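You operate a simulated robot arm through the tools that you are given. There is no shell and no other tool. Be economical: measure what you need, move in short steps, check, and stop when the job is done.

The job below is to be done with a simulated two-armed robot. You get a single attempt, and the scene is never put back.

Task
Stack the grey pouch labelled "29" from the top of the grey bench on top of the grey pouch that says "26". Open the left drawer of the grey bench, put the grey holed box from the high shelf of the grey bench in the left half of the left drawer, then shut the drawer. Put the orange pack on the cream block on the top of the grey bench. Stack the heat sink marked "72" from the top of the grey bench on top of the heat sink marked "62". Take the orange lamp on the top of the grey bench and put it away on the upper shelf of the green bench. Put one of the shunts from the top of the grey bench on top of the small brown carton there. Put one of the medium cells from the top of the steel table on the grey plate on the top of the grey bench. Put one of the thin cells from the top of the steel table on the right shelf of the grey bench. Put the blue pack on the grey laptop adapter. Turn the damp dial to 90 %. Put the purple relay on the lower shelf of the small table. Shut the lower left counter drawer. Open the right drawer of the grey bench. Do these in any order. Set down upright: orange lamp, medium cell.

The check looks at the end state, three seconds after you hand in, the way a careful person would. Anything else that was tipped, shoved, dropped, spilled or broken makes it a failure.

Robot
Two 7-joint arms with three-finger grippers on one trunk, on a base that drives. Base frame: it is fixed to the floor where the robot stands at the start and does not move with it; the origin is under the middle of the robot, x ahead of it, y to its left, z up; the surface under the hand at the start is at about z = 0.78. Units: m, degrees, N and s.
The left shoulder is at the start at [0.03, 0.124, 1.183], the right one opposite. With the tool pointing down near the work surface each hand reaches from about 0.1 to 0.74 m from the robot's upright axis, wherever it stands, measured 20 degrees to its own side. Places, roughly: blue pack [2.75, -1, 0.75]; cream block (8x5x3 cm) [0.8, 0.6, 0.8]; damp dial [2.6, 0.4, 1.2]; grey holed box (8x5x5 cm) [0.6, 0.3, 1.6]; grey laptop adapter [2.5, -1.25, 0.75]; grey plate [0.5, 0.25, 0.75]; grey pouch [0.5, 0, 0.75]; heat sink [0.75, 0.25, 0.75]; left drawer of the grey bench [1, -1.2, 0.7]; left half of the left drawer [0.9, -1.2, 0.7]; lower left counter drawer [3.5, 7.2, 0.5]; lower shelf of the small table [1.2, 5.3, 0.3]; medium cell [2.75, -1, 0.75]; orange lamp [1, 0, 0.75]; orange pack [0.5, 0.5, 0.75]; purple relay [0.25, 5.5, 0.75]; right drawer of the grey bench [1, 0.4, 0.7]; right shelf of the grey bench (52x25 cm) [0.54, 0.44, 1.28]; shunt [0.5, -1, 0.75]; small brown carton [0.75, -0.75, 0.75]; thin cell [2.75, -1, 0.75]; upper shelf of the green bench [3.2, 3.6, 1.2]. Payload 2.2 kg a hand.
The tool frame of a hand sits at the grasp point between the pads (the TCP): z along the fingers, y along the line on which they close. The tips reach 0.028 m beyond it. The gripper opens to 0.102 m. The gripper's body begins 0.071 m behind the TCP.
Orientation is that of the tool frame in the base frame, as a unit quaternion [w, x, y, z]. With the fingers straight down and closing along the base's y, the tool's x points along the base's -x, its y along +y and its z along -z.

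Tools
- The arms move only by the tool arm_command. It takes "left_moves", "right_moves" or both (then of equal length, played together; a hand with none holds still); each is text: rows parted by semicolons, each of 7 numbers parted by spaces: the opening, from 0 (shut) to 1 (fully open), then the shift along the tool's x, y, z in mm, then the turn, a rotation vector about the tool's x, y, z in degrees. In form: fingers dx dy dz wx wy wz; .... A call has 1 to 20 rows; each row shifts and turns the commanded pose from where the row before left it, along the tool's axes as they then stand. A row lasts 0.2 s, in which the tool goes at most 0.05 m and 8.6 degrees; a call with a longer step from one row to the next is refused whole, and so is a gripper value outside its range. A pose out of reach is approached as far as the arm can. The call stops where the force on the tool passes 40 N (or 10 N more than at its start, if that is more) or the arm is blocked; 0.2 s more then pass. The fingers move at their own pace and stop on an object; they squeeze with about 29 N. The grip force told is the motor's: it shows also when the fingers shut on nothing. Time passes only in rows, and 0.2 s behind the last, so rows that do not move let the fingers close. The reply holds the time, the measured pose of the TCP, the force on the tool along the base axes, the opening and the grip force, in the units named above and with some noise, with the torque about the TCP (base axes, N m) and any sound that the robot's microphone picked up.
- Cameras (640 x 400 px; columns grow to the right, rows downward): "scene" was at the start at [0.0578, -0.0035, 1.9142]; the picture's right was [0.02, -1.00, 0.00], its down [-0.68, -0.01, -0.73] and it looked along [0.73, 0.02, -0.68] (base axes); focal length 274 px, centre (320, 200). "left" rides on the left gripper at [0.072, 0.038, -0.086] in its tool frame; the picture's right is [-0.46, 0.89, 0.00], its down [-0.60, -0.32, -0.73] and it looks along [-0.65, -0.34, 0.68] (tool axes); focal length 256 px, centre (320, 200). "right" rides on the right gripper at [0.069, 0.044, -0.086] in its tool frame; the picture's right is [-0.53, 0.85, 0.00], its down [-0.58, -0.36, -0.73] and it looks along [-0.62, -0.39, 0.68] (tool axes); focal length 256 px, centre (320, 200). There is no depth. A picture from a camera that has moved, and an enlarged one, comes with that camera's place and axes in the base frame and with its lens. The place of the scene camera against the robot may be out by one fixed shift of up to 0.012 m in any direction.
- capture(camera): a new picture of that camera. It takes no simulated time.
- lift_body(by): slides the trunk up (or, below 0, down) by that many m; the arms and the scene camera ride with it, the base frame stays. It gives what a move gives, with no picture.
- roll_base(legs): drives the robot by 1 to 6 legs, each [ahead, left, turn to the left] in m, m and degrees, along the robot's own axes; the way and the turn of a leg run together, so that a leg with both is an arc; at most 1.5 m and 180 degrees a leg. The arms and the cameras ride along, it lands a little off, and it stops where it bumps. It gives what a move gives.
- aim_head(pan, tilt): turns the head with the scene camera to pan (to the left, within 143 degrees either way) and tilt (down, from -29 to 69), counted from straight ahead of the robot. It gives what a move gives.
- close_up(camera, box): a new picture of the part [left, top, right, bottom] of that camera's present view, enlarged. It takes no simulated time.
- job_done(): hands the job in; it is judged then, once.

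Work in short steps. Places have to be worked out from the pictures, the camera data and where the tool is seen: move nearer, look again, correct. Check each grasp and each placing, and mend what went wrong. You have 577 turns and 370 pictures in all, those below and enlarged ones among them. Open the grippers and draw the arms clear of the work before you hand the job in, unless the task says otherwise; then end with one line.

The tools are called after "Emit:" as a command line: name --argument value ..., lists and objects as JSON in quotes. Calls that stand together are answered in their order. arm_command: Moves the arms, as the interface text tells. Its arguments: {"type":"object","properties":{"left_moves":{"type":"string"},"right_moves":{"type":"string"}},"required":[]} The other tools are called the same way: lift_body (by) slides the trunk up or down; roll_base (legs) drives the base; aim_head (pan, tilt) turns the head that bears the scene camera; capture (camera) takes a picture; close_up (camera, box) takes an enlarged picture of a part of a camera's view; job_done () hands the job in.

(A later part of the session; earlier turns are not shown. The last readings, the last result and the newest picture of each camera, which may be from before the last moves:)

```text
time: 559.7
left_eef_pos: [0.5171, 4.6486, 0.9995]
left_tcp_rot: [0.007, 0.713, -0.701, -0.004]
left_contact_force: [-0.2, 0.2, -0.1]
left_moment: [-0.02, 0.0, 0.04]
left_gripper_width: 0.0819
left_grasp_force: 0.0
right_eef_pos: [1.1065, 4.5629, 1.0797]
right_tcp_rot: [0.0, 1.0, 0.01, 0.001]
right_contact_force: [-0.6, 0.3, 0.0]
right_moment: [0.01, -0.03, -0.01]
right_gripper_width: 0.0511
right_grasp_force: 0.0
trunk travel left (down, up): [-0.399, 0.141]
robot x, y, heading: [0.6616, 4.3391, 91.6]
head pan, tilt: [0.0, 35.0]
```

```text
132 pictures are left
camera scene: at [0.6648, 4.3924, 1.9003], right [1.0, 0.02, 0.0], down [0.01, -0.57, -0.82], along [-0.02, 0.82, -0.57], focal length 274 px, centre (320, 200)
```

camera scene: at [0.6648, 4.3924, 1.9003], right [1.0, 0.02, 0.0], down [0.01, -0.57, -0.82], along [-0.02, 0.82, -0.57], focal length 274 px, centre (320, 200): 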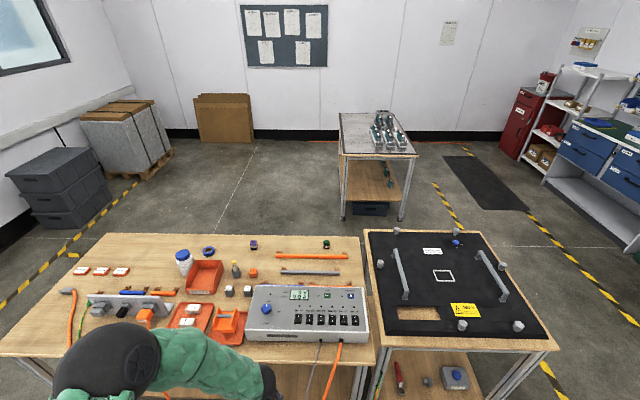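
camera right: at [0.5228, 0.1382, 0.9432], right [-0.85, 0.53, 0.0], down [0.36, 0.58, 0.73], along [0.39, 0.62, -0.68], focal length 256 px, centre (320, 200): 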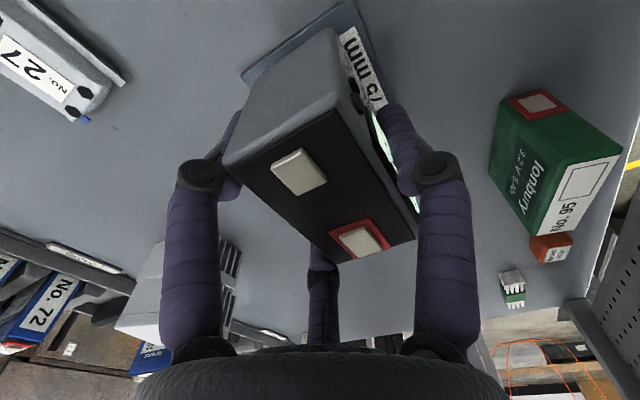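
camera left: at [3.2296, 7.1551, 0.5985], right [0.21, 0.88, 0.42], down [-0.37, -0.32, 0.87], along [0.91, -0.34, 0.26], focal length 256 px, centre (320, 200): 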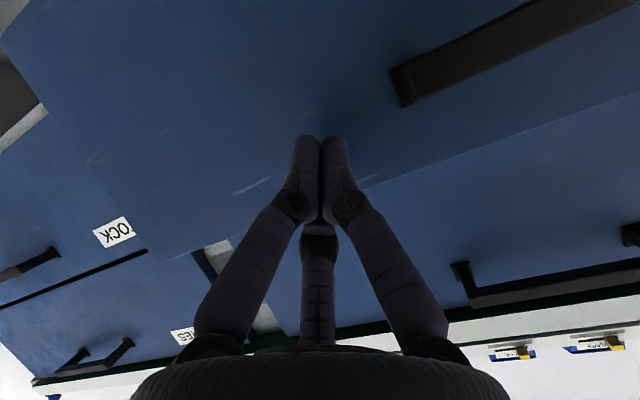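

The relay is near the far edge of its table, so I go around to the north side.

Emit:
roll_base --legs '[[0, -1.3, -1], [1.3, 0, 0], [0.65, 0, 0], [0, 0, 180], [0, -1.45, 0]]'

Emit:
capture --camera "scene"

```text
time: 589.5
left_eef_pos: [0.6699, 5.9325, 0.9996]
left_tcp_rot: [0.004, 0.703, 0.711, 0.006]
left_contact_force: [0.4, -0.8, 0.9]
left_moment: [-0.01, 0.04, 0.01]
left_gripper_width: 0.0814
left_grasp_force: 0.0
right_eef_pos: [0.0803, 6.0194, 1.0801]
right_tcp_rot: [-0.002, -0.009, 1.0, 0.0]
right_contact_force: [-0.5, -0.4, 0.3]
right_moment: [-0.01, -0.05, -0.02]
right_gripper_width: 0.0512
right_grasp_force: 0.0
trunk travel left (down, up): [-0.399, 0.141]
robot x, y, heading: [0.5296, 6.2394, -89.1]
head pan, tilt: [0.0, 35.0]
```

```text
131 pictures are left
camera scene: at [0.5323, 6.1793, 1.9003], right [-1.0, -0.02, 0.0], down [-0.01, 0.57, -0.82], along [0.02, -0.82, -0.57], focal length 274 px, centre (320, 200)
```

scene: 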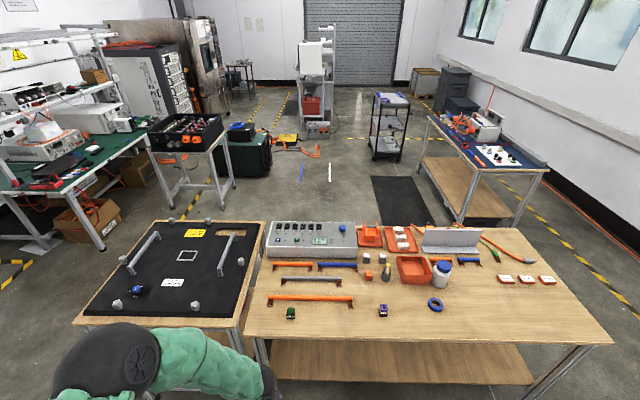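

Emit:
close_up --camera "scene" --box '[340, 270, 460, 345]'

Emit:
close_up --camera "scene" --box '[60, 210, 280, 400]'

```text
5.33 times, centred on (400, 308) of scene
camera zoom: at [0.5323, 6.1793, 1.9003], right [-1.0, -0.02, 0.0], down [-0.01, 0.57, -0.82], along [0.02, -0.82, -0.57], focal length 1460 px, centre (-107, -373)
```

zoom: 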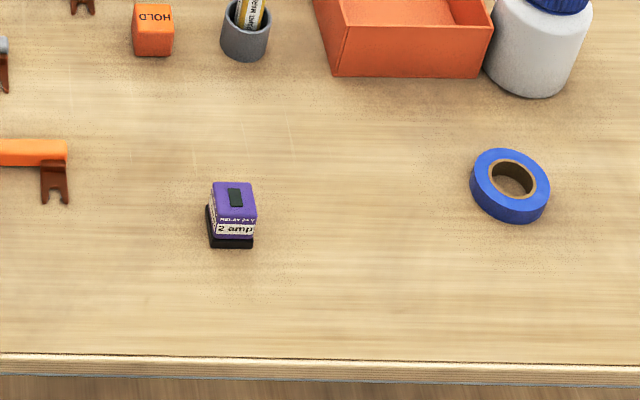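

```text
2.11 times, centred on (170, 305) of scene
camera zoom: at [0.5323, 6.1793, 1.9003], right [-1.0, -0.02, 0.0], down [-0.01, 0.57, -0.82], along [0.02, -0.82, -0.57], focal length 576 px, centre (636, -21)
```

zoom: 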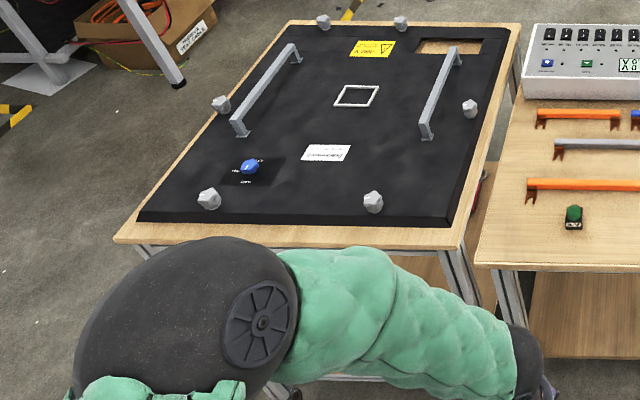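

Emit:
roll_base --legs '[[0.2, -0.16, -1]]'

Emit:
arm_command --left_moves "0.6 -25 -41 0 0 0 0;0.6 -25 -41 0 0 0 0;0.6 -25 -41 0 0 0 0;0.6 -25 -41 0 0 0 0;0.6 -25 -41 0 0 0 0;0.6 -25 -41 0 0 0 0;0.6 0 0 0 0 0 0"

Emit:
capture --camera "left"

```text
time: 591.4
left_eef_pos: [0.5095, 5.7327, 0.9988]
left_tcp_rot: [0.004, 0.709, 0.705, 0.007]
left_contact_force: [0.8, 0.0, 1.3]
left_moment: [0.03, -0.01, 0.02]
left_gripper_width: 0.0816
left_grasp_force: 0.0
right_eef_pos: [-0.079, 5.8297, 1.0787]
right_tcp_rot: [-0.002, 0.0, 1.0, 0.0]
right_contact_force: [-0.2, -0.5, -1.9]
right_moment: [0.02, -0.04, 0.02]
right_gripper_width: 0.0507
right_grasp_force: 0.1
trunk travel left (down, up): [-0.399, 0.141]
robot x, y, heading: [0.3744, 6.0454, -89.8]
head pan, tilt: [0.0, 35.0]
```

```text
time: 593.0
left_eef_pos: [0.2618, 5.5857, 0.9953]
left_tcp_rot: [0.003, 0.708, 0.706, 0.005]
left_contact_force: [0.1, 0.3, 0.7]
left_moment: [-0.03, -0.03, 0.0]
left_gripper_width: 0.0611
left_grasp_force: 0.0
right_eef_pos: [-0.0777, 5.8319, 1.0811]
right_tcp_rot: [-0.003, -0.001, 1.0, 0.0]
right_contact_force: [0.2, 0.5, 0.2]
right_moment: [-0.03, 0.02, -0.06]
right_gripper_width: 0.0509
right_grasp_force: 0.1
trunk travel left (down, up): [-0.399, 0.141]
robot x, y, heading: [0.3711, 6.0451, -89.7]
head pan, tilt: [0.0, 35.0]
```

```text
128 pictures are left
camera left: at [0.2993, 5.6577, 1.0831], right [0.88, -0.47, 0.01], down [-0.33, -0.61, 0.72], along [-0.33, -0.64, -0.69], focal length 256 px, centre (320, 200)
```

left: 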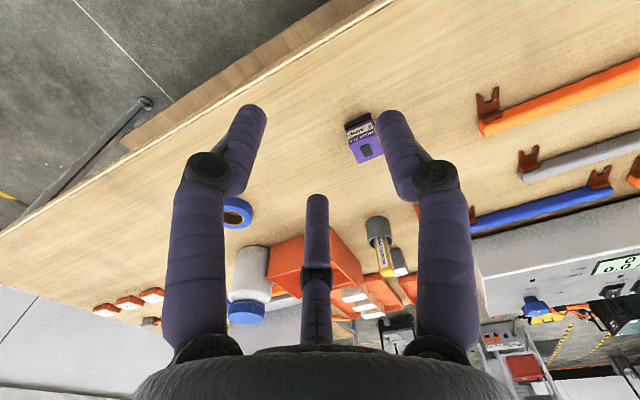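

Emit:
arm_command --left_moves "0.6 0 0 0 -4.18 -4.18 5.967;0.6 0 0 0 -4.18 -4.18 5.967;0.6 0 0 0 -4.18 -4.18 5.967;0.6 0 0 0 -4.18 -4.18 5.967;0.6 0 0 0 -4.18 -4.18 5.967;0.6 0 0 0 -4.18 -4.18 5.967;0.6 0 0 0 -4.18 -4.18 5.967;0.6 0 0 0 -4.18 -4.18 5.967;0.6 0 0 0 -4.18 -4.18 5.967;0.6 0 0 0 -4.18 -4.18 5.967;0.6 0 0 0 -4.18 -4.18 5.967;0.6 0 0 0 -4.18 -4.18 5.967;0.6 0 0 0 -4.18 -4.18 5.967;0.6 0 0 0 0 0 0"

Emit:
lift_body --by -0.12

Emit:
capture --camera "left"

```text
time: 596.0
left_eef_pos: [0.2625, 5.5854, 0.9952]
left_tcp_rot: [0.572, 0.82, -0.006, 0.005]
left_contact_force: [-0.3, -0.1, -0.9]
left_moment: [-0.01, 0.02, -0.02]
left_gripper_width: 0.0612
left_grasp_force: 0.1
right_eef_pos: [-0.0789, 5.8304, 1.0809]
right_tcp_rot: [-0.002, -0.002, 1.0, 0.001]
right_contact_force: [-0.2, -0.2, -1.2]
right_moment: [-0.01, -0.01, -0.03]
right_gripper_width: 0.0511
right_grasp_force: 0.1
trunk travel left (down, up): [-0.399, 0.141]
robot x, y, heading: [0.3714, 6.0491, -89.6]
head pan, tilt: [0.0, 35.0]
```

```text
time: 597.5
left_eef_pos: [0.2626, 5.5859, 0.8752]
left_tcp_rot: [0.572, 0.821, -0.006, 0.006]
left_contact_force: [-0.1, 0.2, 0.6]
left_moment: [0.01, 0.01, -0.02]
left_gripper_width: 0.0611
left_grasp_force: 0.1
right_eef_pos: [-0.0789, 5.8305, 0.9595]
right_tcp_rot: [-0.002, -0.001, 1.0, -0.001]
right_contact_force: [0.2, -0.4, 0.5]
right_moment: [-0.01, 0.01, 0.03]
right_gripper_width: 0.0509
right_grasp_force: 0.1
trunk travel left (down, up): [-0.279, 0.261]
robot x, y, heading: [0.3751, 6.0433, -89.7]
head pan, tilt: [0.0, 35.0]
```

```text
127 pictures are left
camera left: at [0.3343, 5.6531, 0.9422], right [-0.48, -0.3, 0.82], down [-0.6, 0.8, -0.05], along [-0.64, -0.52, -0.56], focal length 256 px, centre (320, 200)
```

left: 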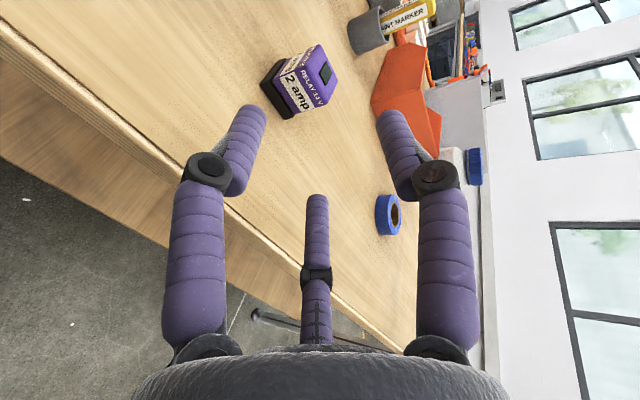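

Emit:
arm_command --left_moves "0.6 10.5 -18.8 6.9 0 0 0;0.6 0 12 32 0 0 0;0.6 0 0 0 0 0 0"

Emit:
capture --camera "left"

```text
time: 598.3
left_eef_pos: [0.273, 5.5497, 0.8537]
left_tcp_rot: [0.572, 0.82, -0.006, 0.004]
left_contact_force: [0.6, 0.3, 0.3]
left_moment: [0.02, -0.01, -0.01]
left_gripper_width: 0.0611
left_grasp_force: 0.1
right_eef_pos: [-0.0793, 5.8314, 0.9604]
right_tcp_rot: [-0.002, -0.002, 1.0, 0.0]
right_contact_force: [0.6, 0.3, 0.2]
right_moment: [-0.02, 0.04, -0.03]
right_gripper_width: 0.0511
right_grasp_force: 0.1
trunk travel left (down, up): [-0.279, 0.261]
robot x, y, heading: [0.3695, 6.0476, -89.6]
head pan, tilt: [0.0, 35.0]
```

```text
126 pictures are left
camera left: at [0.3443, 5.6189, 0.921], right [-0.48, -0.3, 0.82], down [-0.6, 0.8, -0.05], along [-0.64, -0.52, -0.56], focal length 256 px, centre (320, 200)
```

left: 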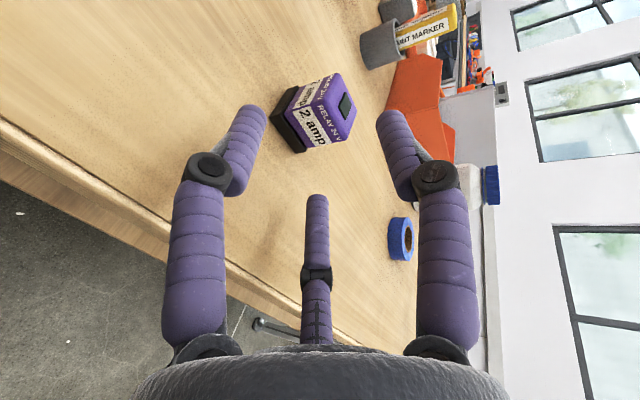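

Emit:
arm_command --left_moves "0.6 -3 6 24 0 0 0;0.6 0 6 24 0 0 0;0.6 0 0 0 0 0 0"

Emit:
capture --camera "left"

```text
time: 599.1
left_eef_pos: [0.2709, 5.5025, 0.8487]
left_tcp_rot: [0.572, 0.82, -0.007, 0.005]
left_contact_force: [0.4, -0.2, -0.1]
left_moment: [0.01, -0.03, -0.01]
left_gripper_width: 0.0613
left_grasp_force: 0.1
right_eef_pos: [-0.079, 5.8309, 0.9597]
right_tcp_rot: [-0.001, -0.001, 1.0, 0.0]
right_contact_force: [-0.4, 0.5, 0.1]
right_moment: [0.03, -0.02, 0.01]
right_gripper_width: 0.0509
right_grasp_force: 0.0
trunk travel left (down, up): [-0.279, 0.261]
robot x, y, heading: [0.374, 6.0468, -89.7]
head pan, tilt: [0.0, 35.0]
```

```text
125 pictures are left
camera left: at [0.3417, 5.5704, 0.9163], right [-0.48, -0.3, 0.82], down [-0.6, 0.8, -0.05], along [-0.64, -0.52, -0.57], focal length 256 px, centre (320, 200)
```

left: 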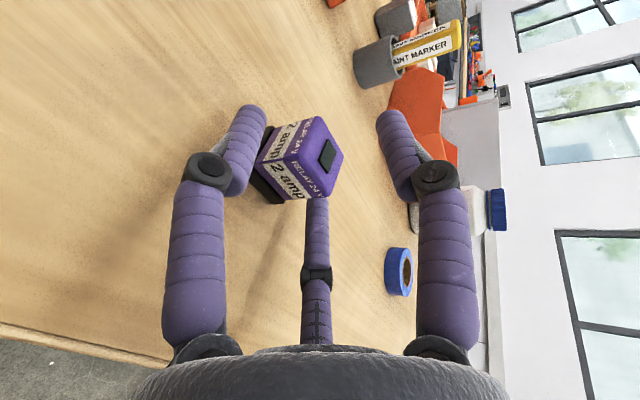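

Emit:
arm_command --left_moves "0.6 0 -4 2 0 0 0;0.4 0 0 0 0 0 0;0.2 0 0 0 0 0 0;0 0 0 0 0 0 0;0 0 0 0 0 0 0"

Emit:
capture --camera "left"

```text
time: 600.3
left_eef_pos: [0.271, 5.5014, 0.8442]
left_tcp_rot: [0.572, 0.82, -0.006, 0.005]
left_contact_force: [-0.2, -0.1, -0.9]
left_moment: [0.01, -0.01, -0.03]
left_gripper_width: 0.0374
left_grasp_force: 28.5
right_eef_pos: [-0.079, 5.83, 0.9607]
right_tcp_rot: [-0.002, -0.001, 1.0, 0.0]
right_contact_force: [0.4, 0.2, 1.1]
right_moment: [0.02, -0.03, -0.02]
right_gripper_width: 0.0509
right_grasp_force: 0.1
trunk travel left (down, up): [-0.279, 0.261]
robot x, y, heading: [0.3734, 6.0449, -89.9]
head pan, tilt: [0.0, 35.0]
```

```text
124 pictures are left
camera left: at [0.3417, 5.5694, 0.9118], right [-0.48, -0.3, 0.82], down [-0.6, 0.8, -0.05], along [-0.64, -0.52, -0.57], focal length 256 px, centre (320, 200)
```

left: 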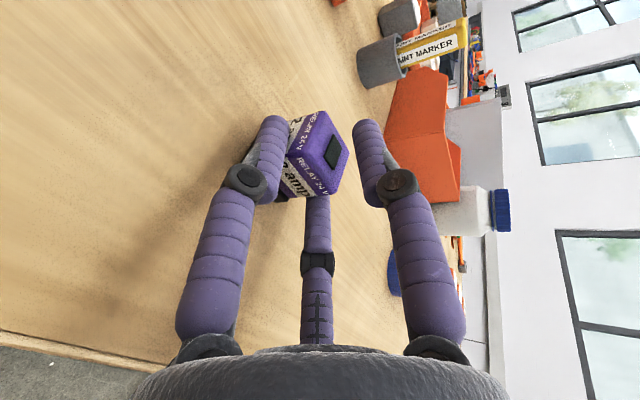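

Gripped. Lift with the trunk, back off, and go to the small table's north side.

Emit:
lift_body --by 0.1

Emit:
roll_base --legs '[[-0.25, 0, 0], [0, 0.85, 0]]'

Emit:
aim_head --pan 0 --tilt 50

Emit:
capture --camera "scene"

Emit:
capture --camera "left"

```text
time: 601.6
left_eef_pos: [0.2707, 5.5015, 0.9449]
left_tcp_rot: [0.571, 0.821, -0.007, 0.006]
left_contact_force: [-0.5, -0.3, -0.4]
left_moment: [0.04, 0.01, 0.0]
left_gripper_width: 0.0375
left_grasp_force: 28.8
right_eef_pos: [-0.0779, 5.8314, 1.0601]
right_tcp_rot: [-0.002, -0.001, 1.0, 0.0]
right_contact_force: [0.1, -0.4, 0.2]
right_moment: [0.01, 0.0, -0.02]
right_gripper_width: 0.0511
right_grasp_force: 0.0
trunk travel left (down, up): [-0.379, 0.161]
robot x, y, heading: [0.3743, 6.0526, -89.7]
head pan, tilt: [0.0, 35.0]
```

```text
time: 607.5
left_eef_pos: [1.11, 5.757, 0.9449]
left_tcp_rot: [0.572, 0.82, -0.005, 0.005]
left_contact_force: [0.6, -0.8, -0.4]
left_moment: [0.03, 0.0, -0.01]
left_gripper_width: 0.0376
left_grasp_force: 28.6
right_eef_pos: [0.7597, 6.0855, 1.0604]
right_tcp_rot: [-0.001, -0.003, 1.0, 0.0]
right_contact_force: [0.8, 0.2, 0.2]
right_moment: [0.01, 0.05, 0.01]
right_gripper_width: 0.0507
right_grasp_force: 0.1
trunk travel left (down, up): [-0.379, 0.161]
robot x, y, heading: [1.2094, 6.3044, -89.6]
head pan, tilt: [0.0, 35.0]
```

```text
time: 608.2
left_eef_pos: [1.1086, 5.7577, 0.9449]
left_tcp_rot: [0.571, 0.821, -0.005, 0.006]
left_contact_force: [0.3, -0.2, -1.1]
left_moment: [-0.02, -0.01, -0.01]
left_gripper_width: 0.0375
left_grasp_force: 29.4
right_eef_pos: [0.7587, 6.0852, 1.0601]
right_tcp_rot: [-0.002, -0.002, 1.0, 0.0]
right_contact_force: [1.0, 1.1, 0.0]
right_moment: [0.06, 0.0, -0.01]
right_gripper_width: 0.0508
right_grasp_force: 0.1
trunk travel left (down, up): [-0.379, 0.161]
robot x, y, heading: [1.2117, 6.302, -89.7]
head pan, tilt: [0.0, 50.0]
```

```text
123 pictures are left
camera scene: at [1.2131, 6.2494, 1.8587], right [-1.0, -0.01, 0.0], down [-0.01, 0.77, -0.64], along [0.01, -0.64, -0.77], focal length 274 px, centre (320, 200)
```

scene: 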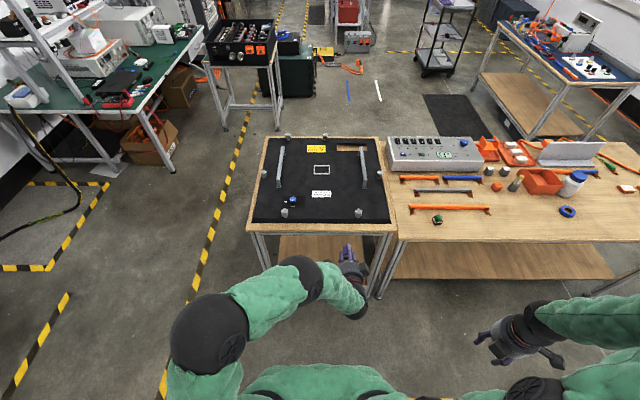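

```text
122 pictures are left
camera left: at [1.1801, 5.8254, 1.0118], right [-0.48, -0.31, 0.82], down [-0.6, 0.8, -0.05], along [-0.64, -0.52, -0.57], focal length 256 px, centre (320, 200)
```

left: 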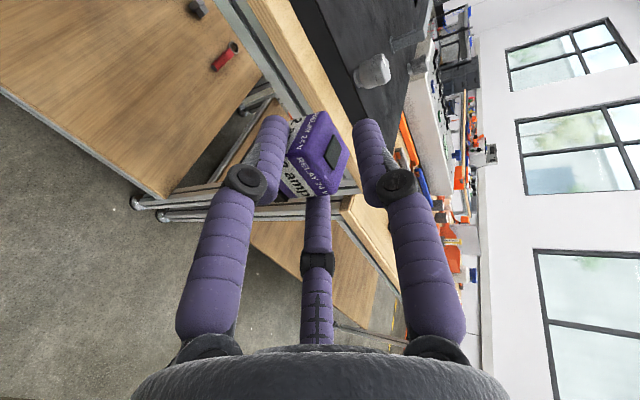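

Emit:
lift_body --by -0.36

Emit:
capture --camera "left"

Emit:
capture --camera "scene"

```text
time: 611.8
left_eef_pos: [1.1098, 5.7571, 0.5854]
left_tcp_rot: [0.572, 0.82, -0.005, 0.006]
left_contact_force: [0.2, -0.1, -0.4]
left_moment: [-0.02, 0.0, -0.02]
left_gripper_width: 0.0374
left_grasp_force: 29.0
right_eef_pos: [0.7598, 6.0851, 0.6999]
right_tcp_rot: [-0.002, -0.001, 1.0, 0.0]
right_contact_force: [0.3, 0.0, -0.2]
right_moment: [0.01, -0.01, 0.01]
right_gripper_width: 0.0512
right_grasp_force: 0.0
trunk travel left (down, up): [-0.019, 0.521]
robot x, y, heading: [1.2082, 6.2976, -89.4]
head pan, tilt: [0.0, 50.0]
```

```text
121 pictures are left
camera left: at [1.1803, 5.8255, 0.652], right [-0.48, -0.31, 0.82], down [-0.6, 0.8, -0.05], along [-0.64, -0.52, -0.56], focal length 256 px, centre (320, 200)
```

left: 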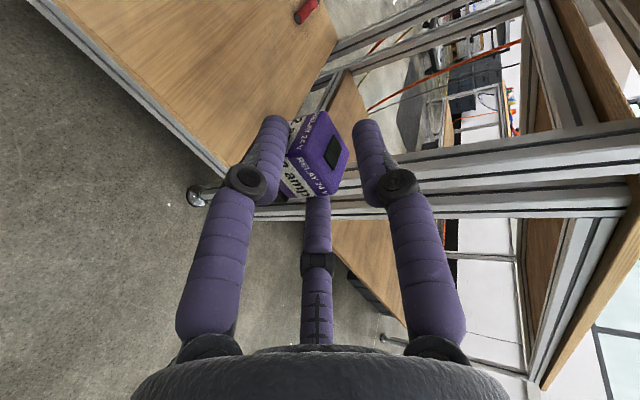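

```text
120 pictures are left
camera scene: at [1.2135, 6.2496, 1.4987], right [-1.0, -0.01, 0.0], down [-0.01, 0.77, -0.64], along [0.01, -0.64, -0.77], focal length 274 px, centre (320, 200)
```

scene: 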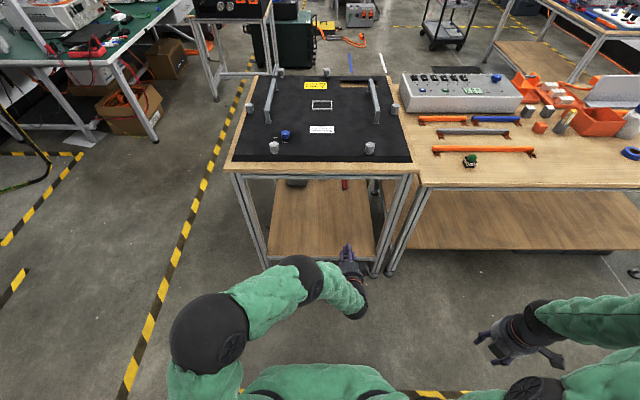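

Lower shelf: z≈0.213, north edge y≈5.58. Pitch the left hand 25° further down and lower it in front of the table.

Emit:
arm_command --left_moves "0 0 0 0 8.3 0 0;0 0 0 0 8.3 0 0;0 0 0 0 8.4 0 0;0 0 -28 28 0 0 0;0 0 -28 28 0 0 0;0 0 -28 28 0 0 0;0 0 -28 28 0 0 0;0 0 -28 28 0 0 0;0 0 -28 28 0 0 0;0 0 -28 28 0 0 0;0 0 0 0 0 0 0"

Emit:
capture --camera "left"

```text
time: 614.1
left_eef_pos: [1.1118, 5.7592, 0.308]
left_tcp_rot: [0.381, 0.924, -0.003, 0.007]
left_contact_force: [-0.4, 1.2, -0.5]
left_moment: [-0.03, 0.0, -0.02]
left_gripper_width: 0.0373
left_grasp_force: 29.2
right_eef_pos: [0.7586, 6.0851, 0.6997]
right_tcp_rot: [-0.002, -0.003, 1.0, 0.0]
right_contact_force: [-0.6, 0.0, 0.0]
right_moment: [0.0, -0.04, 0.01]
right_gripper_width: 0.0509
right_grasp_force: 0.1
trunk travel left (down, up): [-0.019, 0.521]
robot x, y, heading: [1.2099, 6.3049, -89.5]
head pan, tilt: [0.0, 50.0]
```

```text
119 pictures are left
camera left: at [1.1835, 5.7925, 0.398], right [-0.48, -0.63, 0.62], down [-0.61, 0.74, 0.29], along [-0.64, -0.24, -0.73], focal length 256 px, centre (320, 200)
```

left: 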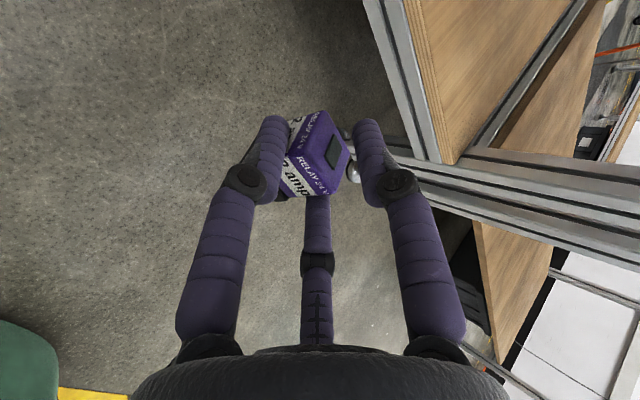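

Emit:
arm_command --left_moves "0 0 18 -18 0 0 0;0 20 16 -16 0 0 0;0 20 0 0 0 0 0;0 0 0 0 0 0 0"

Emit:
roll_base --legs '[[0.14, 0, 0]]'

Emit:
capture --camera "left"

Emit:
capture --camera "scene"

```text
time: 615.1
left_eef_pos: [1.1527, 5.76, 0.3558]
left_tcp_rot: [0.38, 0.925, -0.004, 0.007]
left_contact_force: [0.2, 0.0, -1.7]
left_moment: [-0.02, -0.01, 0.01]
left_gripper_width: 0.0374
left_grasp_force: 29.0
right_eef_pos: [0.7596, 6.0861, 0.7005]
right_tcp_rot: [-0.001, -0.001, 1.0, 0.0]
right_contact_force: [-0.1, -0.3, 1.0]
right_moment: [0.03, 0.0, -0.01]
right_gripper_width: 0.0509
right_grasp_force: 0.1
trunk travel left (down, up): [-0.019, 0.521]
robot x, y, heading: [1.2101, 6.3021, -89.7]
head pan, tilt: [0.0, 50.0]
```

```text
time: 616.5
left_eef_pos: [1.1523, 5.6166, 0.3553]
left_tcp_rot: [0.38, 0.925, -0.005, 0.008]
left_contact_force: [-0.4, -0.3, -0.5]
left_moment: [0.01, -0.02, -0.01]
left_gripper_width: 0.0373
left_grasp_force: 28.9
right_eef_pos: [0.76, 5.9449, 0.6987]
right_tcp_rot: [-0.002, -0.002, 1.0, 0.0]
right_contact_force: [-0.1, -0.7, -0.6]
right_moment: [-0.01, 0.0, 0.04]
right_gripper_width: 0.0509
right_grasp_force: 0.1
trunk travel left (down, up): [-0.019, 0.521]
robot x, y, heading: [1.2119, 6.1592, -89.5]
head pan, tilt: [0.0, 50.0]
```

```text
118 pictures are left
camera left: at [1.224, 5.651, 0.4456], right [-0.48, -0.63, 0.62], down [-0.61, 0.74, 0.29], along [-0.64, -0.24, -0.73], focal length 256 px, centre (320, 200)
```

left: 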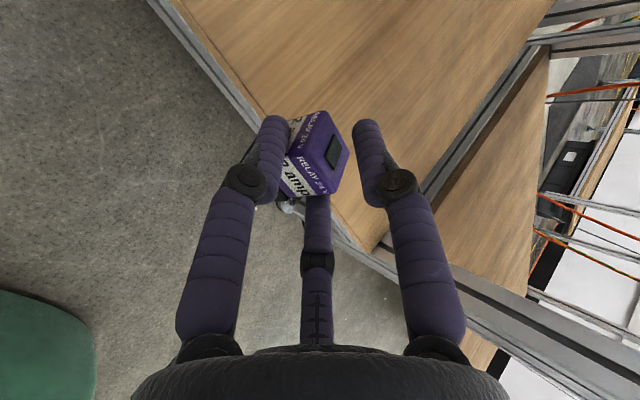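

```text
117 pictures are left
camera scene: at [1.2144, 6.1067, 1.4986], right [-1.0, -0.01, 0.0], down [-0.01, 0.77, -0.64], along [0.0, -0.64, -0.77], focal length 274 px, centre (320, 200)
```

scene: 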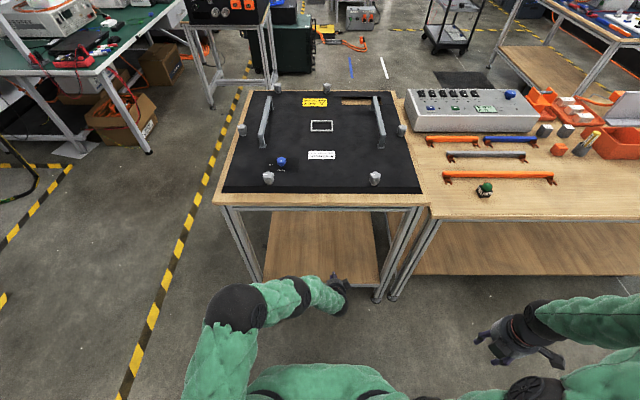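

Emit:
roll_base --legs '[[0.11, 0, 0]]'

Emit:
capture --camera "left"

```text
time: 617.7
left_eef_pos: [1.1539, 5.5084, 0.3555]
left_tcp_rot: [0.38, 0.925, -0.003, 0.008]
left_contact_force: [-0.2, -0.9, -0.2]
left_moment: [0.01, 0.01, -0.04]
left_gripper_width: 0.0371
left_grasp_force: 29.4
right_eef_pos: [0.7622, 5.8348, 0.6997]
right_tcp_rot: [-0.002, -0.002, 1.0, -0.001]
right_contact_force: [-0.5, 0.1, 0.2]
right_moment: [0.0, -0.01, 0.03]
right_gripper_width: 0.0509
right_grasp_force: 0.1
trunk travel left (down, up): [-0.019, 0.521]
robot x, y, heading: [1.2141, 6.0519, -89.6]
head pan, tilt: [0.0, 50.0]
```

```text
116 pictures are left
camera left: at [1.2265, 5.5427, 0.4456], right [-0.47, -0.63, 0.62], down [-0.61, 0.74, 0.29], along [-0.64, -0.24, -0.73], focal length 256 px, centre (320, 200)
```

left: 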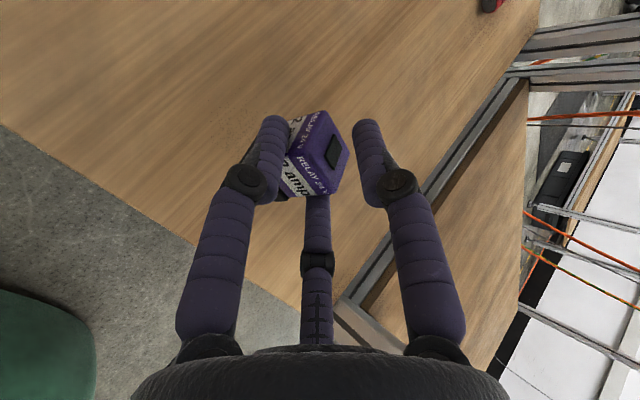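

Emit:
arm_command --left_moves "0 0 -10 10 0 0 0;0 0 -7 7 0 0 0;0 0 -3 3 0 0 0;0 0 -3 3 0 0 0;0 0 0 0 0 0 0"

```text
time: 618.9
left_eef_pos: [1.1557, 5.509, 0.3244]
left_tcp_rot: [0.38, 0.925, -0.003, 0.007]
left_contact_force: [-0.2, 0.2, -1.6]
left_moment: [0.02, 0.03, -0.01]
left_gripper_width: 0.0376
left_grasp_force: 28.9
right_eef_pos: [0.7616, 5.8338, 0.699]
right_tcp_rot: [-0.002, -0.003, 1.0, 0.0]
right_contact_force: [0.4, -0.9, 1.1]
right_moment: [0.01, 0.02, 0.02]
right_gripper_width: 0.051
right_grasp_force: 0.1
trunk travel left (down, up): [-0.019, 0.521]
robot x, y, heading: [1.2118, 6.0529, -89.4]
head pan, tilt: [0.0, 50.0]
```

Emit:
arm_command --left_moves "0 0 -3 3 0 0 0;0 0 -3 3 0 0 0;0 0 -3 3 0 0 0;0 0 0 0 0 0 0"

Emit:
capture --camera "left"

```text
time: 619.9
left_eef_pos: [1.1556, 5.5073, 0.3123]
left_tcp_rot: [0.382, 0.924, -0.003, 0.007]
left_contact_force: [-0.1, 2.5, 7.3]
left_moment: [-0.06, 0.19, -0.06]
left_gripper_width: 0.0373
left_grasp_force: 29.1
right_eef_pos: [0.7608, 5.8349, 0.6999]
right_tcp_rot: [-0.002, -0.002, 1.0, 0.001]
right_contact_force: [1.3, -0.2, -0.3]
right_moment: [0.03, 0.01, 0.02]
right_gripper_width: 0.0511
right_grasp_force: 0.1
trunk travel left (down, up): [-0.019, 0.521]
robot x, y, heading: [1.2113, 6.0525, -89.2]
head pan, tilt: [0.0, 50.0]
```

```text
115 pictures are left
camera left: at [1.2268, 5.5424, 0.4018], right [-0.47, -0.63, 0.62], down [-0.61, 0.74, 0.28], along [-0.64, -0.24, -0.73], focal length 256 px, centre (320, 200)
```

left: 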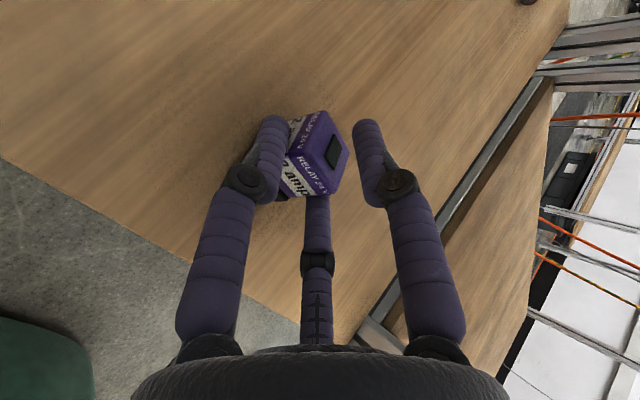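

Emit:
arm_command --left_moves "0 0 2 -2 -5 0 0;0 0 0 0 -5 0 0;0.45 0 0 0 0 0 0;0.55 0 0 0 0 0 0;0.55 0 0 0 0 0 0;0.55 0 0 -20 0 0 0;0.55 0 0 -40 0 0 0;0.55 0 0 -40 0 0 0;0.55 0 0 0 0 0 0"

Emit:
capture --camera "left"

```text
time: 621.9
left_eef_pos: [1.1546, 5.59, 0.3715]
left_tcp_rot: [0.46, 0.888, -0.003, 0.007]
left_contact_force: [0.3, 0.8, -0.4]
left_moment: [-0.03, 0.01, 0.0]
left_gripper_width: 0.0561
left_grasp_force: 0.0
right_eef_pos: [0.7613, 5.8351, 0.7]
right_tcp_rot: [-0.002, -0.002, 1.0, 0.0]
right_contact_force: [-0.5, -0.3, 0.6]
right_moment: [-0.02, 0.01, -0.02]
right_gripper_width: 0.0511
right_grasp_force: 0.1
trunk travel left (down, up): [-0.019, 0.521]
robot x, y, heading: [1.2123, 6.0532, -89.6]
head pan, tilt: [0.0, 50.0]
```

```text
114 pictures are left
camera left: at [1.2255, 5.6395, 0.4535], right [-0.48, -0.51, 0.72], down [-0.61, 0.78, 0.15], along [-0.64, -0.36, -0.68], focal length 256 px, centre (320, 200)
```

left: 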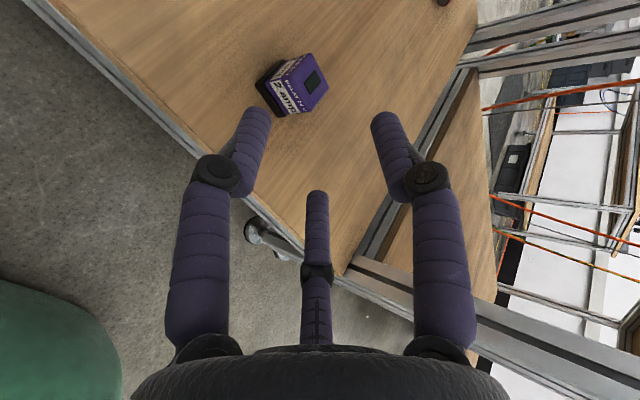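

Relay stands on the lower shelf. Back away, raise the trunk, and restore the left hand.

Emit:
roll_base --legs '[[-0.3, 0, 0]]'

Emit:
lift_body --by 0.4

Emit:
arm_command --left_moves "0.6 0 0 -20 0 0 0;0.6 0 0 0 3.61 3.5 -6.9;0.6 0 0 0 3.61 3.5 -6.9;0.6 0 0 0 3.61 3.5 -6.9;0.6 0 0 0 3.61 3.5 -6.9;0.6 0 0 0 3.61 3.5 -6.9;0.6 0 0 0 3.61 3.5 -6.9;0.6 0 0 0 3.61 3.5 -6.9;0.6 0 0 0 3.61 3.5 -6.9;0.6 0 0 0 3.61 3.5 -6.9;0.6 0 0 0 3.61 3.5 -6.9;0.6 0 0 0 3.61 3.5 -6.9;0.6 0 0 0 3.61 3.5 -6.9;0.6 20 0 -30 0 0 0;0.6 20 30 -30 0 0 0;0.6 20 30 -30 0 0 0;0.6 20 30 -30 0 0 0;0.6 20 30 -30 0 0 0;0.6 20 30 -30 0 0 0;0.6 0 0 0 0 0 0"

Emit:
capture --camera "scene"

```text
time: 623.9
left_eef_pos: [1.1522, 5.8885, 0.3709]
left_tcp_rot: [0.459, 0.888, -0.004, 0.007]
left_contact_force: [-0.2, -0.5, 0.0]
left_moment: [0.04, 0.0, -0.02]
left_gripper_width: 0.0559
left_grasp_force: 0.1
right_eef_pos: [0.7576, 6.1324, 0.6996]
right_tcp_rot: [-0.002, -0.003, 1.0, -0.001]
right_contact_force: [0.5, 0.1, 0.3]
right_moment: [-0.03, 0.01, 0.0]
right_gripper_width: 0.0508
right_grasp_force: 0.3
trunk travel left (down, up): [-0.019, 0.521]
robot x, y, heading: [1.2072, 6.3503, -89.6]
head pan, tilt: [0.0, 50.0]
```

```text
time: 627.8
left_eef_pos: [1.1508, 5.888, 0.7712]
left_tcp_rot: [0.459, 0.888, -0.005, 0.007]
left_contact_force: [0.1, -0.1, -0.7]
left_moment: [0.02, 0.02, 0.0]
left_gripper_width: 0.0562
left_grasp_force: 0.0
right_eef_pos: [0.7578, 6.1325, 1.0998]
right_tcp_rot: [-0.001, -0.002, 1.0, 0.0]
right_contact_force: [-0.1, -0.8, 0.4]
right_moment: [0.04, -0.01, -0.03]
right_gripper_width: 0.0509
right_grasp_force: 0.0
trunk travel left (down, up): [-0.419, 0.121]
robot x, y, heading: [1.2065, 6.3495, -89.5]
head pan, tilt: [0.0, 50.0]
```

```text
time: 632.0
left_eef_pos: [1.3012, 6.0227, 0.9643]
left_tcp_rot: [0.0, 0.708, 0.706, 0.001]
left_contact_force: [-0.5, 0.1, 0.8]
left_moment: [0.02, 0.0, -0.03]
left_gripper_width: 0.0609
left_grasp_force: 0.0
right_eef_pos: [0.7585, 6.1312, 1.0995]
right_tcp_rot: [-0.002, -0.004, 1.0, 0.0]
right_contact_force: [-0.2, 0.2, 0.7]
right_moment: [0.04, -0.01, 0.0]
right_gripper_width: 0.0511
right_grasp_force: 0.1
trunk travel left (down, up): [-0.419, 0.121]
robot x, y, heading: [1.2084, 6.3501, -89.3]
head pan, tilt: [0.0, 50.0]
```

```text
113 pictures are left
camera scene: at [1.2118, 6.2956, 1.8985], right [-1.0, -0.01, 0.0], down [-0.01, 0.77, -0.64], along [0.01, -0.64, -0.77], focal length 274 px, centre (320, 200)
```

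scene: 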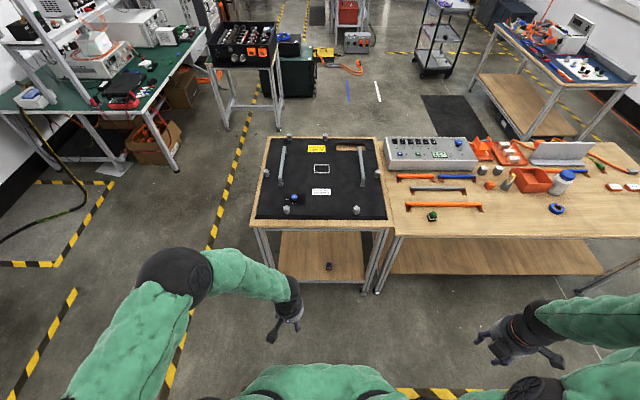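

Emit:
roll_base --legs '[[0, 0.74, 0], [1.1, 0, 0], [0.9, 0, 0], [0, 0, 89.5], [-0.9, 0, 0], [-0.9, 0, 0]]'

```text
time: 658.1
left_eef_pos: [0.5012, 4.4404, 0.9654]
left_tcp_rot: [0.001, -0.007, 1.0, 0.0]
left_contact_force: [0.1, -0.2, 0.3]
left_moment: [0.03, -0.02, -0.01]
left_gripper_width: 0.061
left_grasp_force: 0.1
right_eef_pos: [0.4007, 3.8958, 1.1002]
right_tcp_rot: [0.001, 0.715, -0.7, 0.001]
right_contact_force: [-0.5, 0.2, 0.0]
right_moment: [0.0, -0.02, 0.01]
right_gripper_width: 0.0507
right_grasp_force: 0.1
trunk travel left (down, up): [-0.419, 0.121]
robot x, y, heading: [0.1763, 4.3421, 1.5]
head pan, tilt: [0.0, 50.0]
```

Emit:
roll_base --legs '[[-0.02, -1.1, -1.5], [0, -1.12, 0]]'

Emit:
aim_head --pan -85 --tilt 40

Emit:
capture --camera "scene"

```text
time: 669.0
left_eef_pos: [0.5157, 2.2234, 0.9636]
left_tcp_rot: [0.0, -0.004, 1.0, 0.001]
left_contact_force: [-0.6, -0.2, 0.1]
left_moment: [0.01, -0.01, -0.02]
left_gripper_width: 0.0613
left_grasp_force: 0.1
right_eef_pos: [0.4119, 1.6795, 1.1009]
right_tcp_rot: [0.001, 0.712, -0.702, 0.001]
right_contact_force: [0.0, -0.3, -0.6]
right_moment: [0.0, 0.03, 0.02]
right_gripper_width: 0.0511
right_grasp_force: 0.1
trunk travel left (down, up): [-0.419, 0.121]
robot x, y, heading: [0.1899, 2.125, 1.2]
head pan, tilt: [0.0, 50.0]
```

```text
time: 670.6
left_eef_pos: [0.5154, 2.2241, 0.9633]
left_tcp_rot: [0.001, -0.003, 1.0, 0.0]
left_contact_force: [0.3, -0.4, -0.5]
left_moment: [0.0, -0.03, 0.01]
left_gripper_width: 0.0608
left_grasp_force: 0.0
right_eef_pos: [0.4105, 1.6802, 1.1001]
right_tcp_rot: [0.001, 0.713, -0.701, 0.002]
right_contact_force: [-0.4, -0.6, -0.7]
right_moment: [-0.02, 0.0, -0.01]
right_gripper_width: 0.0509
right_grasp_force: 0.0
trunk travel left (down, up): [-0.419, 0.121]
robot x, y, heading: [0.1933, 2.1245, 1.0]
head pan, tilt: [-85.0, 40.0]
```

```text
112 pictures are left
camera scene: at [0.1744, 2.0367, 1.9128], right [-0.99, -0.11, 0.0], down [-0.07, 0.64, -0.77], along [0.08, -0.76, -0.64], focal length 274 px, centre (320, 200)
```

scene: 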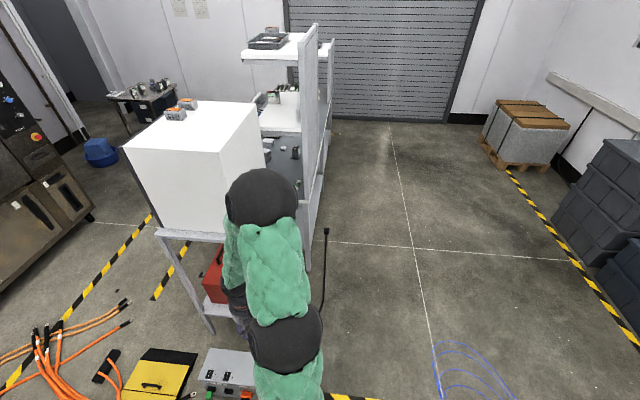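

Emit:
roll_base --legs '[[-0.07, -0.05, -1], [0, -0.62, 0], [-0.2, -0.17, 0], [0, -1.3, 0]]'

Emit:
aim_head --pan 20 --tilt 35

Emit:
capture --camera "scene"

```text
time: 682.3
left_eef_pos: [0.244, 0.0954, 0.9645]
left_tcp_rot: [0.001, -0.002, 1.0, 0.0]
left_contact_force: [0.0, -0.5, -0.3]
left_moment: [0.01, 0.0, 0.0]
left_gripper_width: 0.061
left_grasp_force: 0.0
right_eef_pos: [0.137, -0.4471, 1.1011]
right_tcp_rot: [0.001, 0.71, -0.704, 0.001]
right_contact_force: [-0.4, -0.7, 0.4]
right_moment: [0.0, 0.03, -0.02]
right_gripper_width: 0.051
right_grasp_force: 0.1
trunk travel left (down, up): [-0.419, 0.121]
robot x, y, heading: [-0.0843, -0.0006, 0.9]
head pan, tilt: [-85.0, 40.0]
```

```text
time: 684.2
left_eef_pos: [0.2441, 0.0952, 0.964]
left_tcp_rot: [0.001, -0.001, 1.0, 0.0]
left_contact_force: [-0.6, -0.6, -0.3]
left_moment: [0.01, 0.03, 0.0]
left_gripper_width: 0.0611
left_grasp_force: 0.0
right_eef_pos: [0.1376, -0.4482, 1.0999]
right_tcp_rot: [0.001, 0.71, -0.704, 0.002]
right_contact_force: [0.1, 0.6, 0.6]
right_moment: [0.01, 0.01, 0.02]
right_gripper_width: 0.0509
right_grasp_force: 0.1
trunk travel left (down, up): [-0.419, 0.121]
robot x, y, heading: [-0.0799, 0.0002, 1.0]
head pan, tilt: [20.0, 35.0]
```

```text
111 pictures are left
camera scene: at [-0.0246, 0.0259, 1.9203], right [0.35, -0.94, 0.0], down [-0.54, -0.2, -0.82], along [0.77, 0.29, -0.57], focal length 274 px, centre (320, 200)
```

scene: 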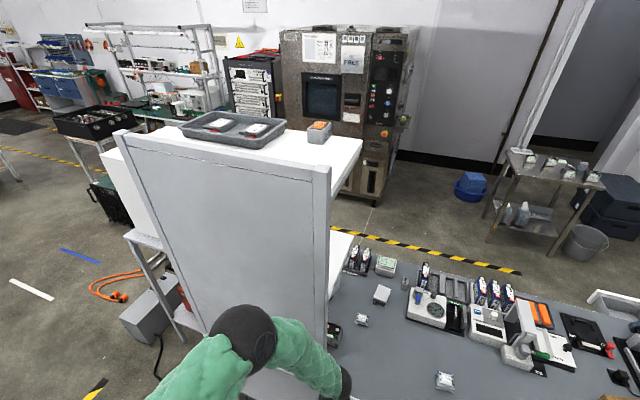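

Back at the rear of the grey bench. Now fetch the holed box from the high shelf with the left arm: raise the trunk, tilt the hand 35° and lift it above the panel.

Emit:
lift_body --by 0.12

Emit:
roll_base --legs '[[-0.12, 0.13, -1]]'

Emit:
arm_command --left_moves "1 0 0 0 0 -7 0;1 0 0 0 0 -7 0;1 0 0 0 0 -7 0;1 0 0 0 0 -7 0;1 0 0 0 0 -7 0;1 -28 0 -36 0 0 0;1 -28 0 -36 0 0 0;1 -28 0 -36 0 0 0;1 -28 0 -36 0 0 0;1 -28 0 -36 0 0 0;1 -28 0 -36 0 0 0;1 -28 0 -36 0 0 0;1 -28 0 -36 0 0 0;1 -28 0 -36 0 0 0;1 -28 0 -36 0 0 0;1 -28 0 -36 0 0 0;1 -28 0 -36 0 0 0;1 -28 0 -36 0 0 0;1 -28 0 -36 0 0 0;1 0 0 0 0 0 0"

```text
time: 685.7
left_eef_pos: [0.244, 0.0953, 1.0835]
left_tcp_rot: [0.001, -0.001, 1.0, 0.0]
left_contact_force: [-0.8, -0.3, -0.4]
left_moment: [0.01, 0.01, -0.02]
left_gripper_width: 0.0614
left_grasp_force: 0.0
right_eef_pos: [0.1362, -0.4478, 1.2205]
right_tcp_rot: [0.001, 0.71, -0.704, 0.001]
right_contact_force: [0.1, -0.2, 0.4]
right_moment: [0.04, 0.01, -0.02]
right_gripper_width: 0.051
right_grasp_force: 0.0
trunk travel left (down, up): [-0.539, 0.001]
robot x, y, heading: [-0.0828, 0.0017, 0.9]
head pan, tilt: [20.0, 35.0]
```

```text
time: 687.2
left_eef_pos: [0.1242, 0.2197, 1.0847]
left_tcp_rot: [0.001, 0.007, 1.0, 0.0]
left_contact_force: [-0.3, 0.2, -0.5]
left_moment: [-0.03, 0.01, -0.03]
left_gripper_width: 0.0613
left_grasp_force: 0.0
right_eef_pos: [0.0075, -0.3206, 1.219]
right_tcp_rot: [0.0, -0.705, 0.709, -0.001]
right_contact_force: [-0.5, 0.0, 0.1]
right_moment: [0.0, 0.02, 0.0]
right_gripper_width: 0.0508
right_grasp_force: 0.1
trunk travel left (down, up): [-0.539, 0.001]
robot x, y, heading: [-0.2026, 0.1318, -0.2]
head pan, tilt: [20.0, 35.0]
```

```text
time: 691.4
left_eef_pos: [0.1548, 0.2191, 1.7245]
left_tcp_rot: [0.302, 0.008, 0.953, -0.003]
left_contact_force: [0.0, 0.5, -0.2]
left_moment: [0.03, 0.01, 0.02]
left_gripper_width: 0.102
left_grasp_force: 0.1
right_eef_pos: [0.0084, -0.3207, 1.2196]
right_tcp_rot: [-0.001, -0.705, 0.71, -0.002]
right_contact_force: [-0.4, 0.0, 0.2]
right_moment: [0.01, 0.02, 0.0]
right_gripper_width: 0.0512
right_grasp_force: 0.0
trunk travel left (down, up): [-0.539, 0.001]
robot x, y, heading: [-0.2048, 0.1321, -0.0]
head pan, tilt: [20.0, 35.0]
```

Emit:
roll_base --legs '[[0.23, 0.02, 0]]'

Emit:
capture --camera "left"

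Emit:
aim_head --pan 15 --tilt 25

Emit:
capture --camera "scene"

```text
time: 693.1
left_eef_pos: [0.3892, 0.24, 1.7234]
left_tcp_rot: [0.301, 0.006, 0.954, -0.002]
left_contact_force: [0.1, 0.6, 0.9]
left_moment: [-0.05, -0.02, -0.03]
left_gripper_width: 0.102
left_grasp_force: 0.0
right_eef_pos: [0.2405, -0.3012, 1.2199]
right_tcp_rot: [0.0, -0.706, 0.708, -0.001]
right_contact_force: [-0.9, 0.4, 0.3]
right_moment: [0.0, -0.01, -0.01]
right_gripper_width: 0.0511
right_grasp_force: 0.0
trunk travel left (down, up): [-0.539, 0.001]
robot x, y, heading: [0.0263, 0.1486, 0.1]
head pan, tilt: [20.0, 35.0]
```

```text
110 pictures are left
camera left: at [0.2811, 0.2793, 1.7529], right [0.39, 0.88, 0.27], down [0.07, -0.32, 0.95], along [0.92, -0.35, -0.19], focal length 256 px, centre (320, 200)
```

left: 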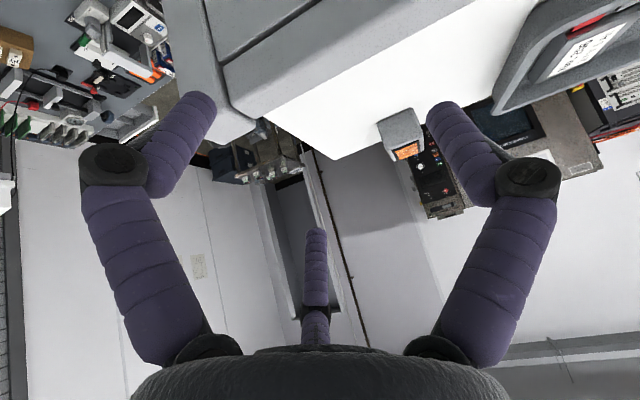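

```text
time: 693.8
left_eef_pos: [0.3906, 0.239, 1.7231]
left_tcp_rot: [0.302, 0.006, 0.953, -0.002]
left_contact_force: [0.2, -0.2, 0.7]
left_moment: [0.02, 0.03, 0.03]
left_gripper_width: 0.1018
left_grasp_force: 0.1
right_eef_pos: [0.2423, -0.302, 1.2204]
right_tcp_rot: [-0.001, -0.705, 0.709, -0.001]
right_contact_force: [0.9, 0.4, -0.6]
right_moment: [-0.02, 0.03, 0.01]
right_gripper_width: 0.0508
right_grasp_force: 0.1
trunk travel left (down, up): [-0.539, 0.001]
robot x, y, heading: [0.0336, 0.1494, -0.2]
head pan, tilt: [15.0, 25.0]
```

```text
109 pictures are left
camera scene: at [0.0944, 0.1688, 2.056], right [0.26, -0.97, 0.0], down [-0.41, -0.11, -0.91], along [0.88, 0.23, -0.42], focal length 274 px, centre (320, 200)
```

scene: 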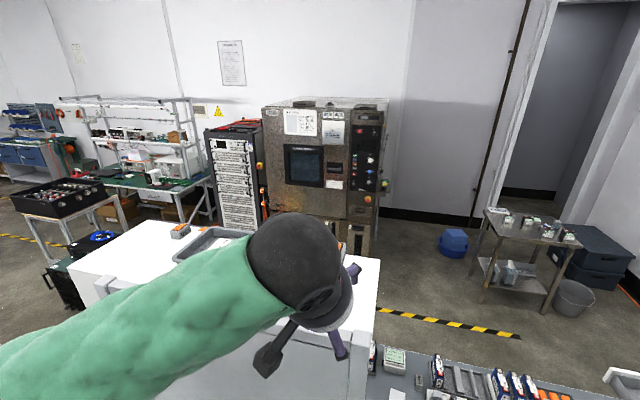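

Emit:
roll_base --legs '[[0.035, 0, 0]]'

Emit:
arm_command --left_moves "1 -15 16 30 0 0 0;1 -22 16 25 0 0 0;1 -25 0 15 0 0 0;1 0 0 0 0 0 0"

Emit:
capture --camera "left"

```text
time: 694.7
left_eef_pos: [0.4178, 0.2403, 1.7256]
left_tcp_rot: [0.304, 0.006, 0.953, -0.003]
left_contact_force: [-1.8, 0.4, -0.1]
left_moment: [-0.02, -0.06, -0.03]
left_gripper_width: 0.1019
left_grasp_force: 0.0
right_eef_pos: [0.2693, -0.3015, 1.2208]
right_tcp_rot: [0.0, -0.705, 0.709, -0.002]
right_contact_force: [-1.2, -0.5, 0.4]
right_moment: [0.0, -0.06, 0.0]
right_gripper_width: 0.0511
right_grasp_force: 0.1
trunk travel left (down, up): [-0.539, 0.001]
robot x, y, heading: [0.0655, 0.151, -0.1]
head pan, tilt: [15.0, 25.0]
```

```text
time: 695.7
left_eef_pos: [0.5121, 0.2698, 1.7044]
left_tcp_rot: [0.303, 0.006, 0.953, -0.003]
left_contact_force: [-0.7, 0.5, 0.0]
left_moment: [0.02, 0.0, 0.01]
left_gripper_width: 0.1019
left_grasp_force: 0.0
right_eef_pos: [0.2736, -0.3012, 1.2216]
right_tcp_rot: [-0.001, -0.705, 0.709, -0.002]
right_contact_force: [-0.6, 0.0, 0.6]
right_moment: [-0.03, 0.0, 0.01]
right_gripper_width: 0.0511
right_grasp_force: 0.1
trunk travel left (down, up): [-0.539, 0.001]
robot x, y, heading: [0.0603, 0.147, -0.3]
head pan, tilt: [15.0, 25.0]
```

```text
108 pictures are left
camera left: at [0.4044, 0.31, 1.733], right [0.39, 0.88, 0.27], down [0.07, -0.32, 0.95], along [0.92, -0.35, -0.18], focal length 256 px, centre (320, 200)
```

left: 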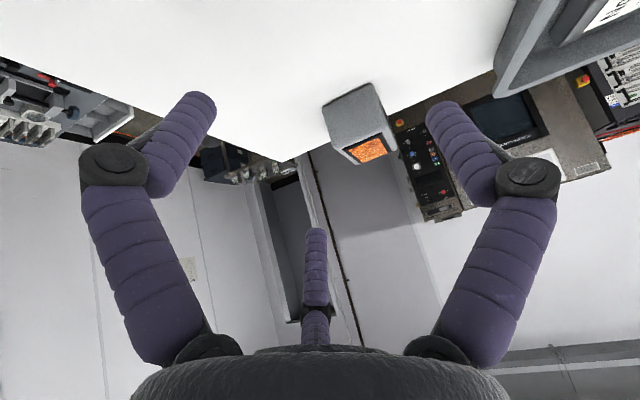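

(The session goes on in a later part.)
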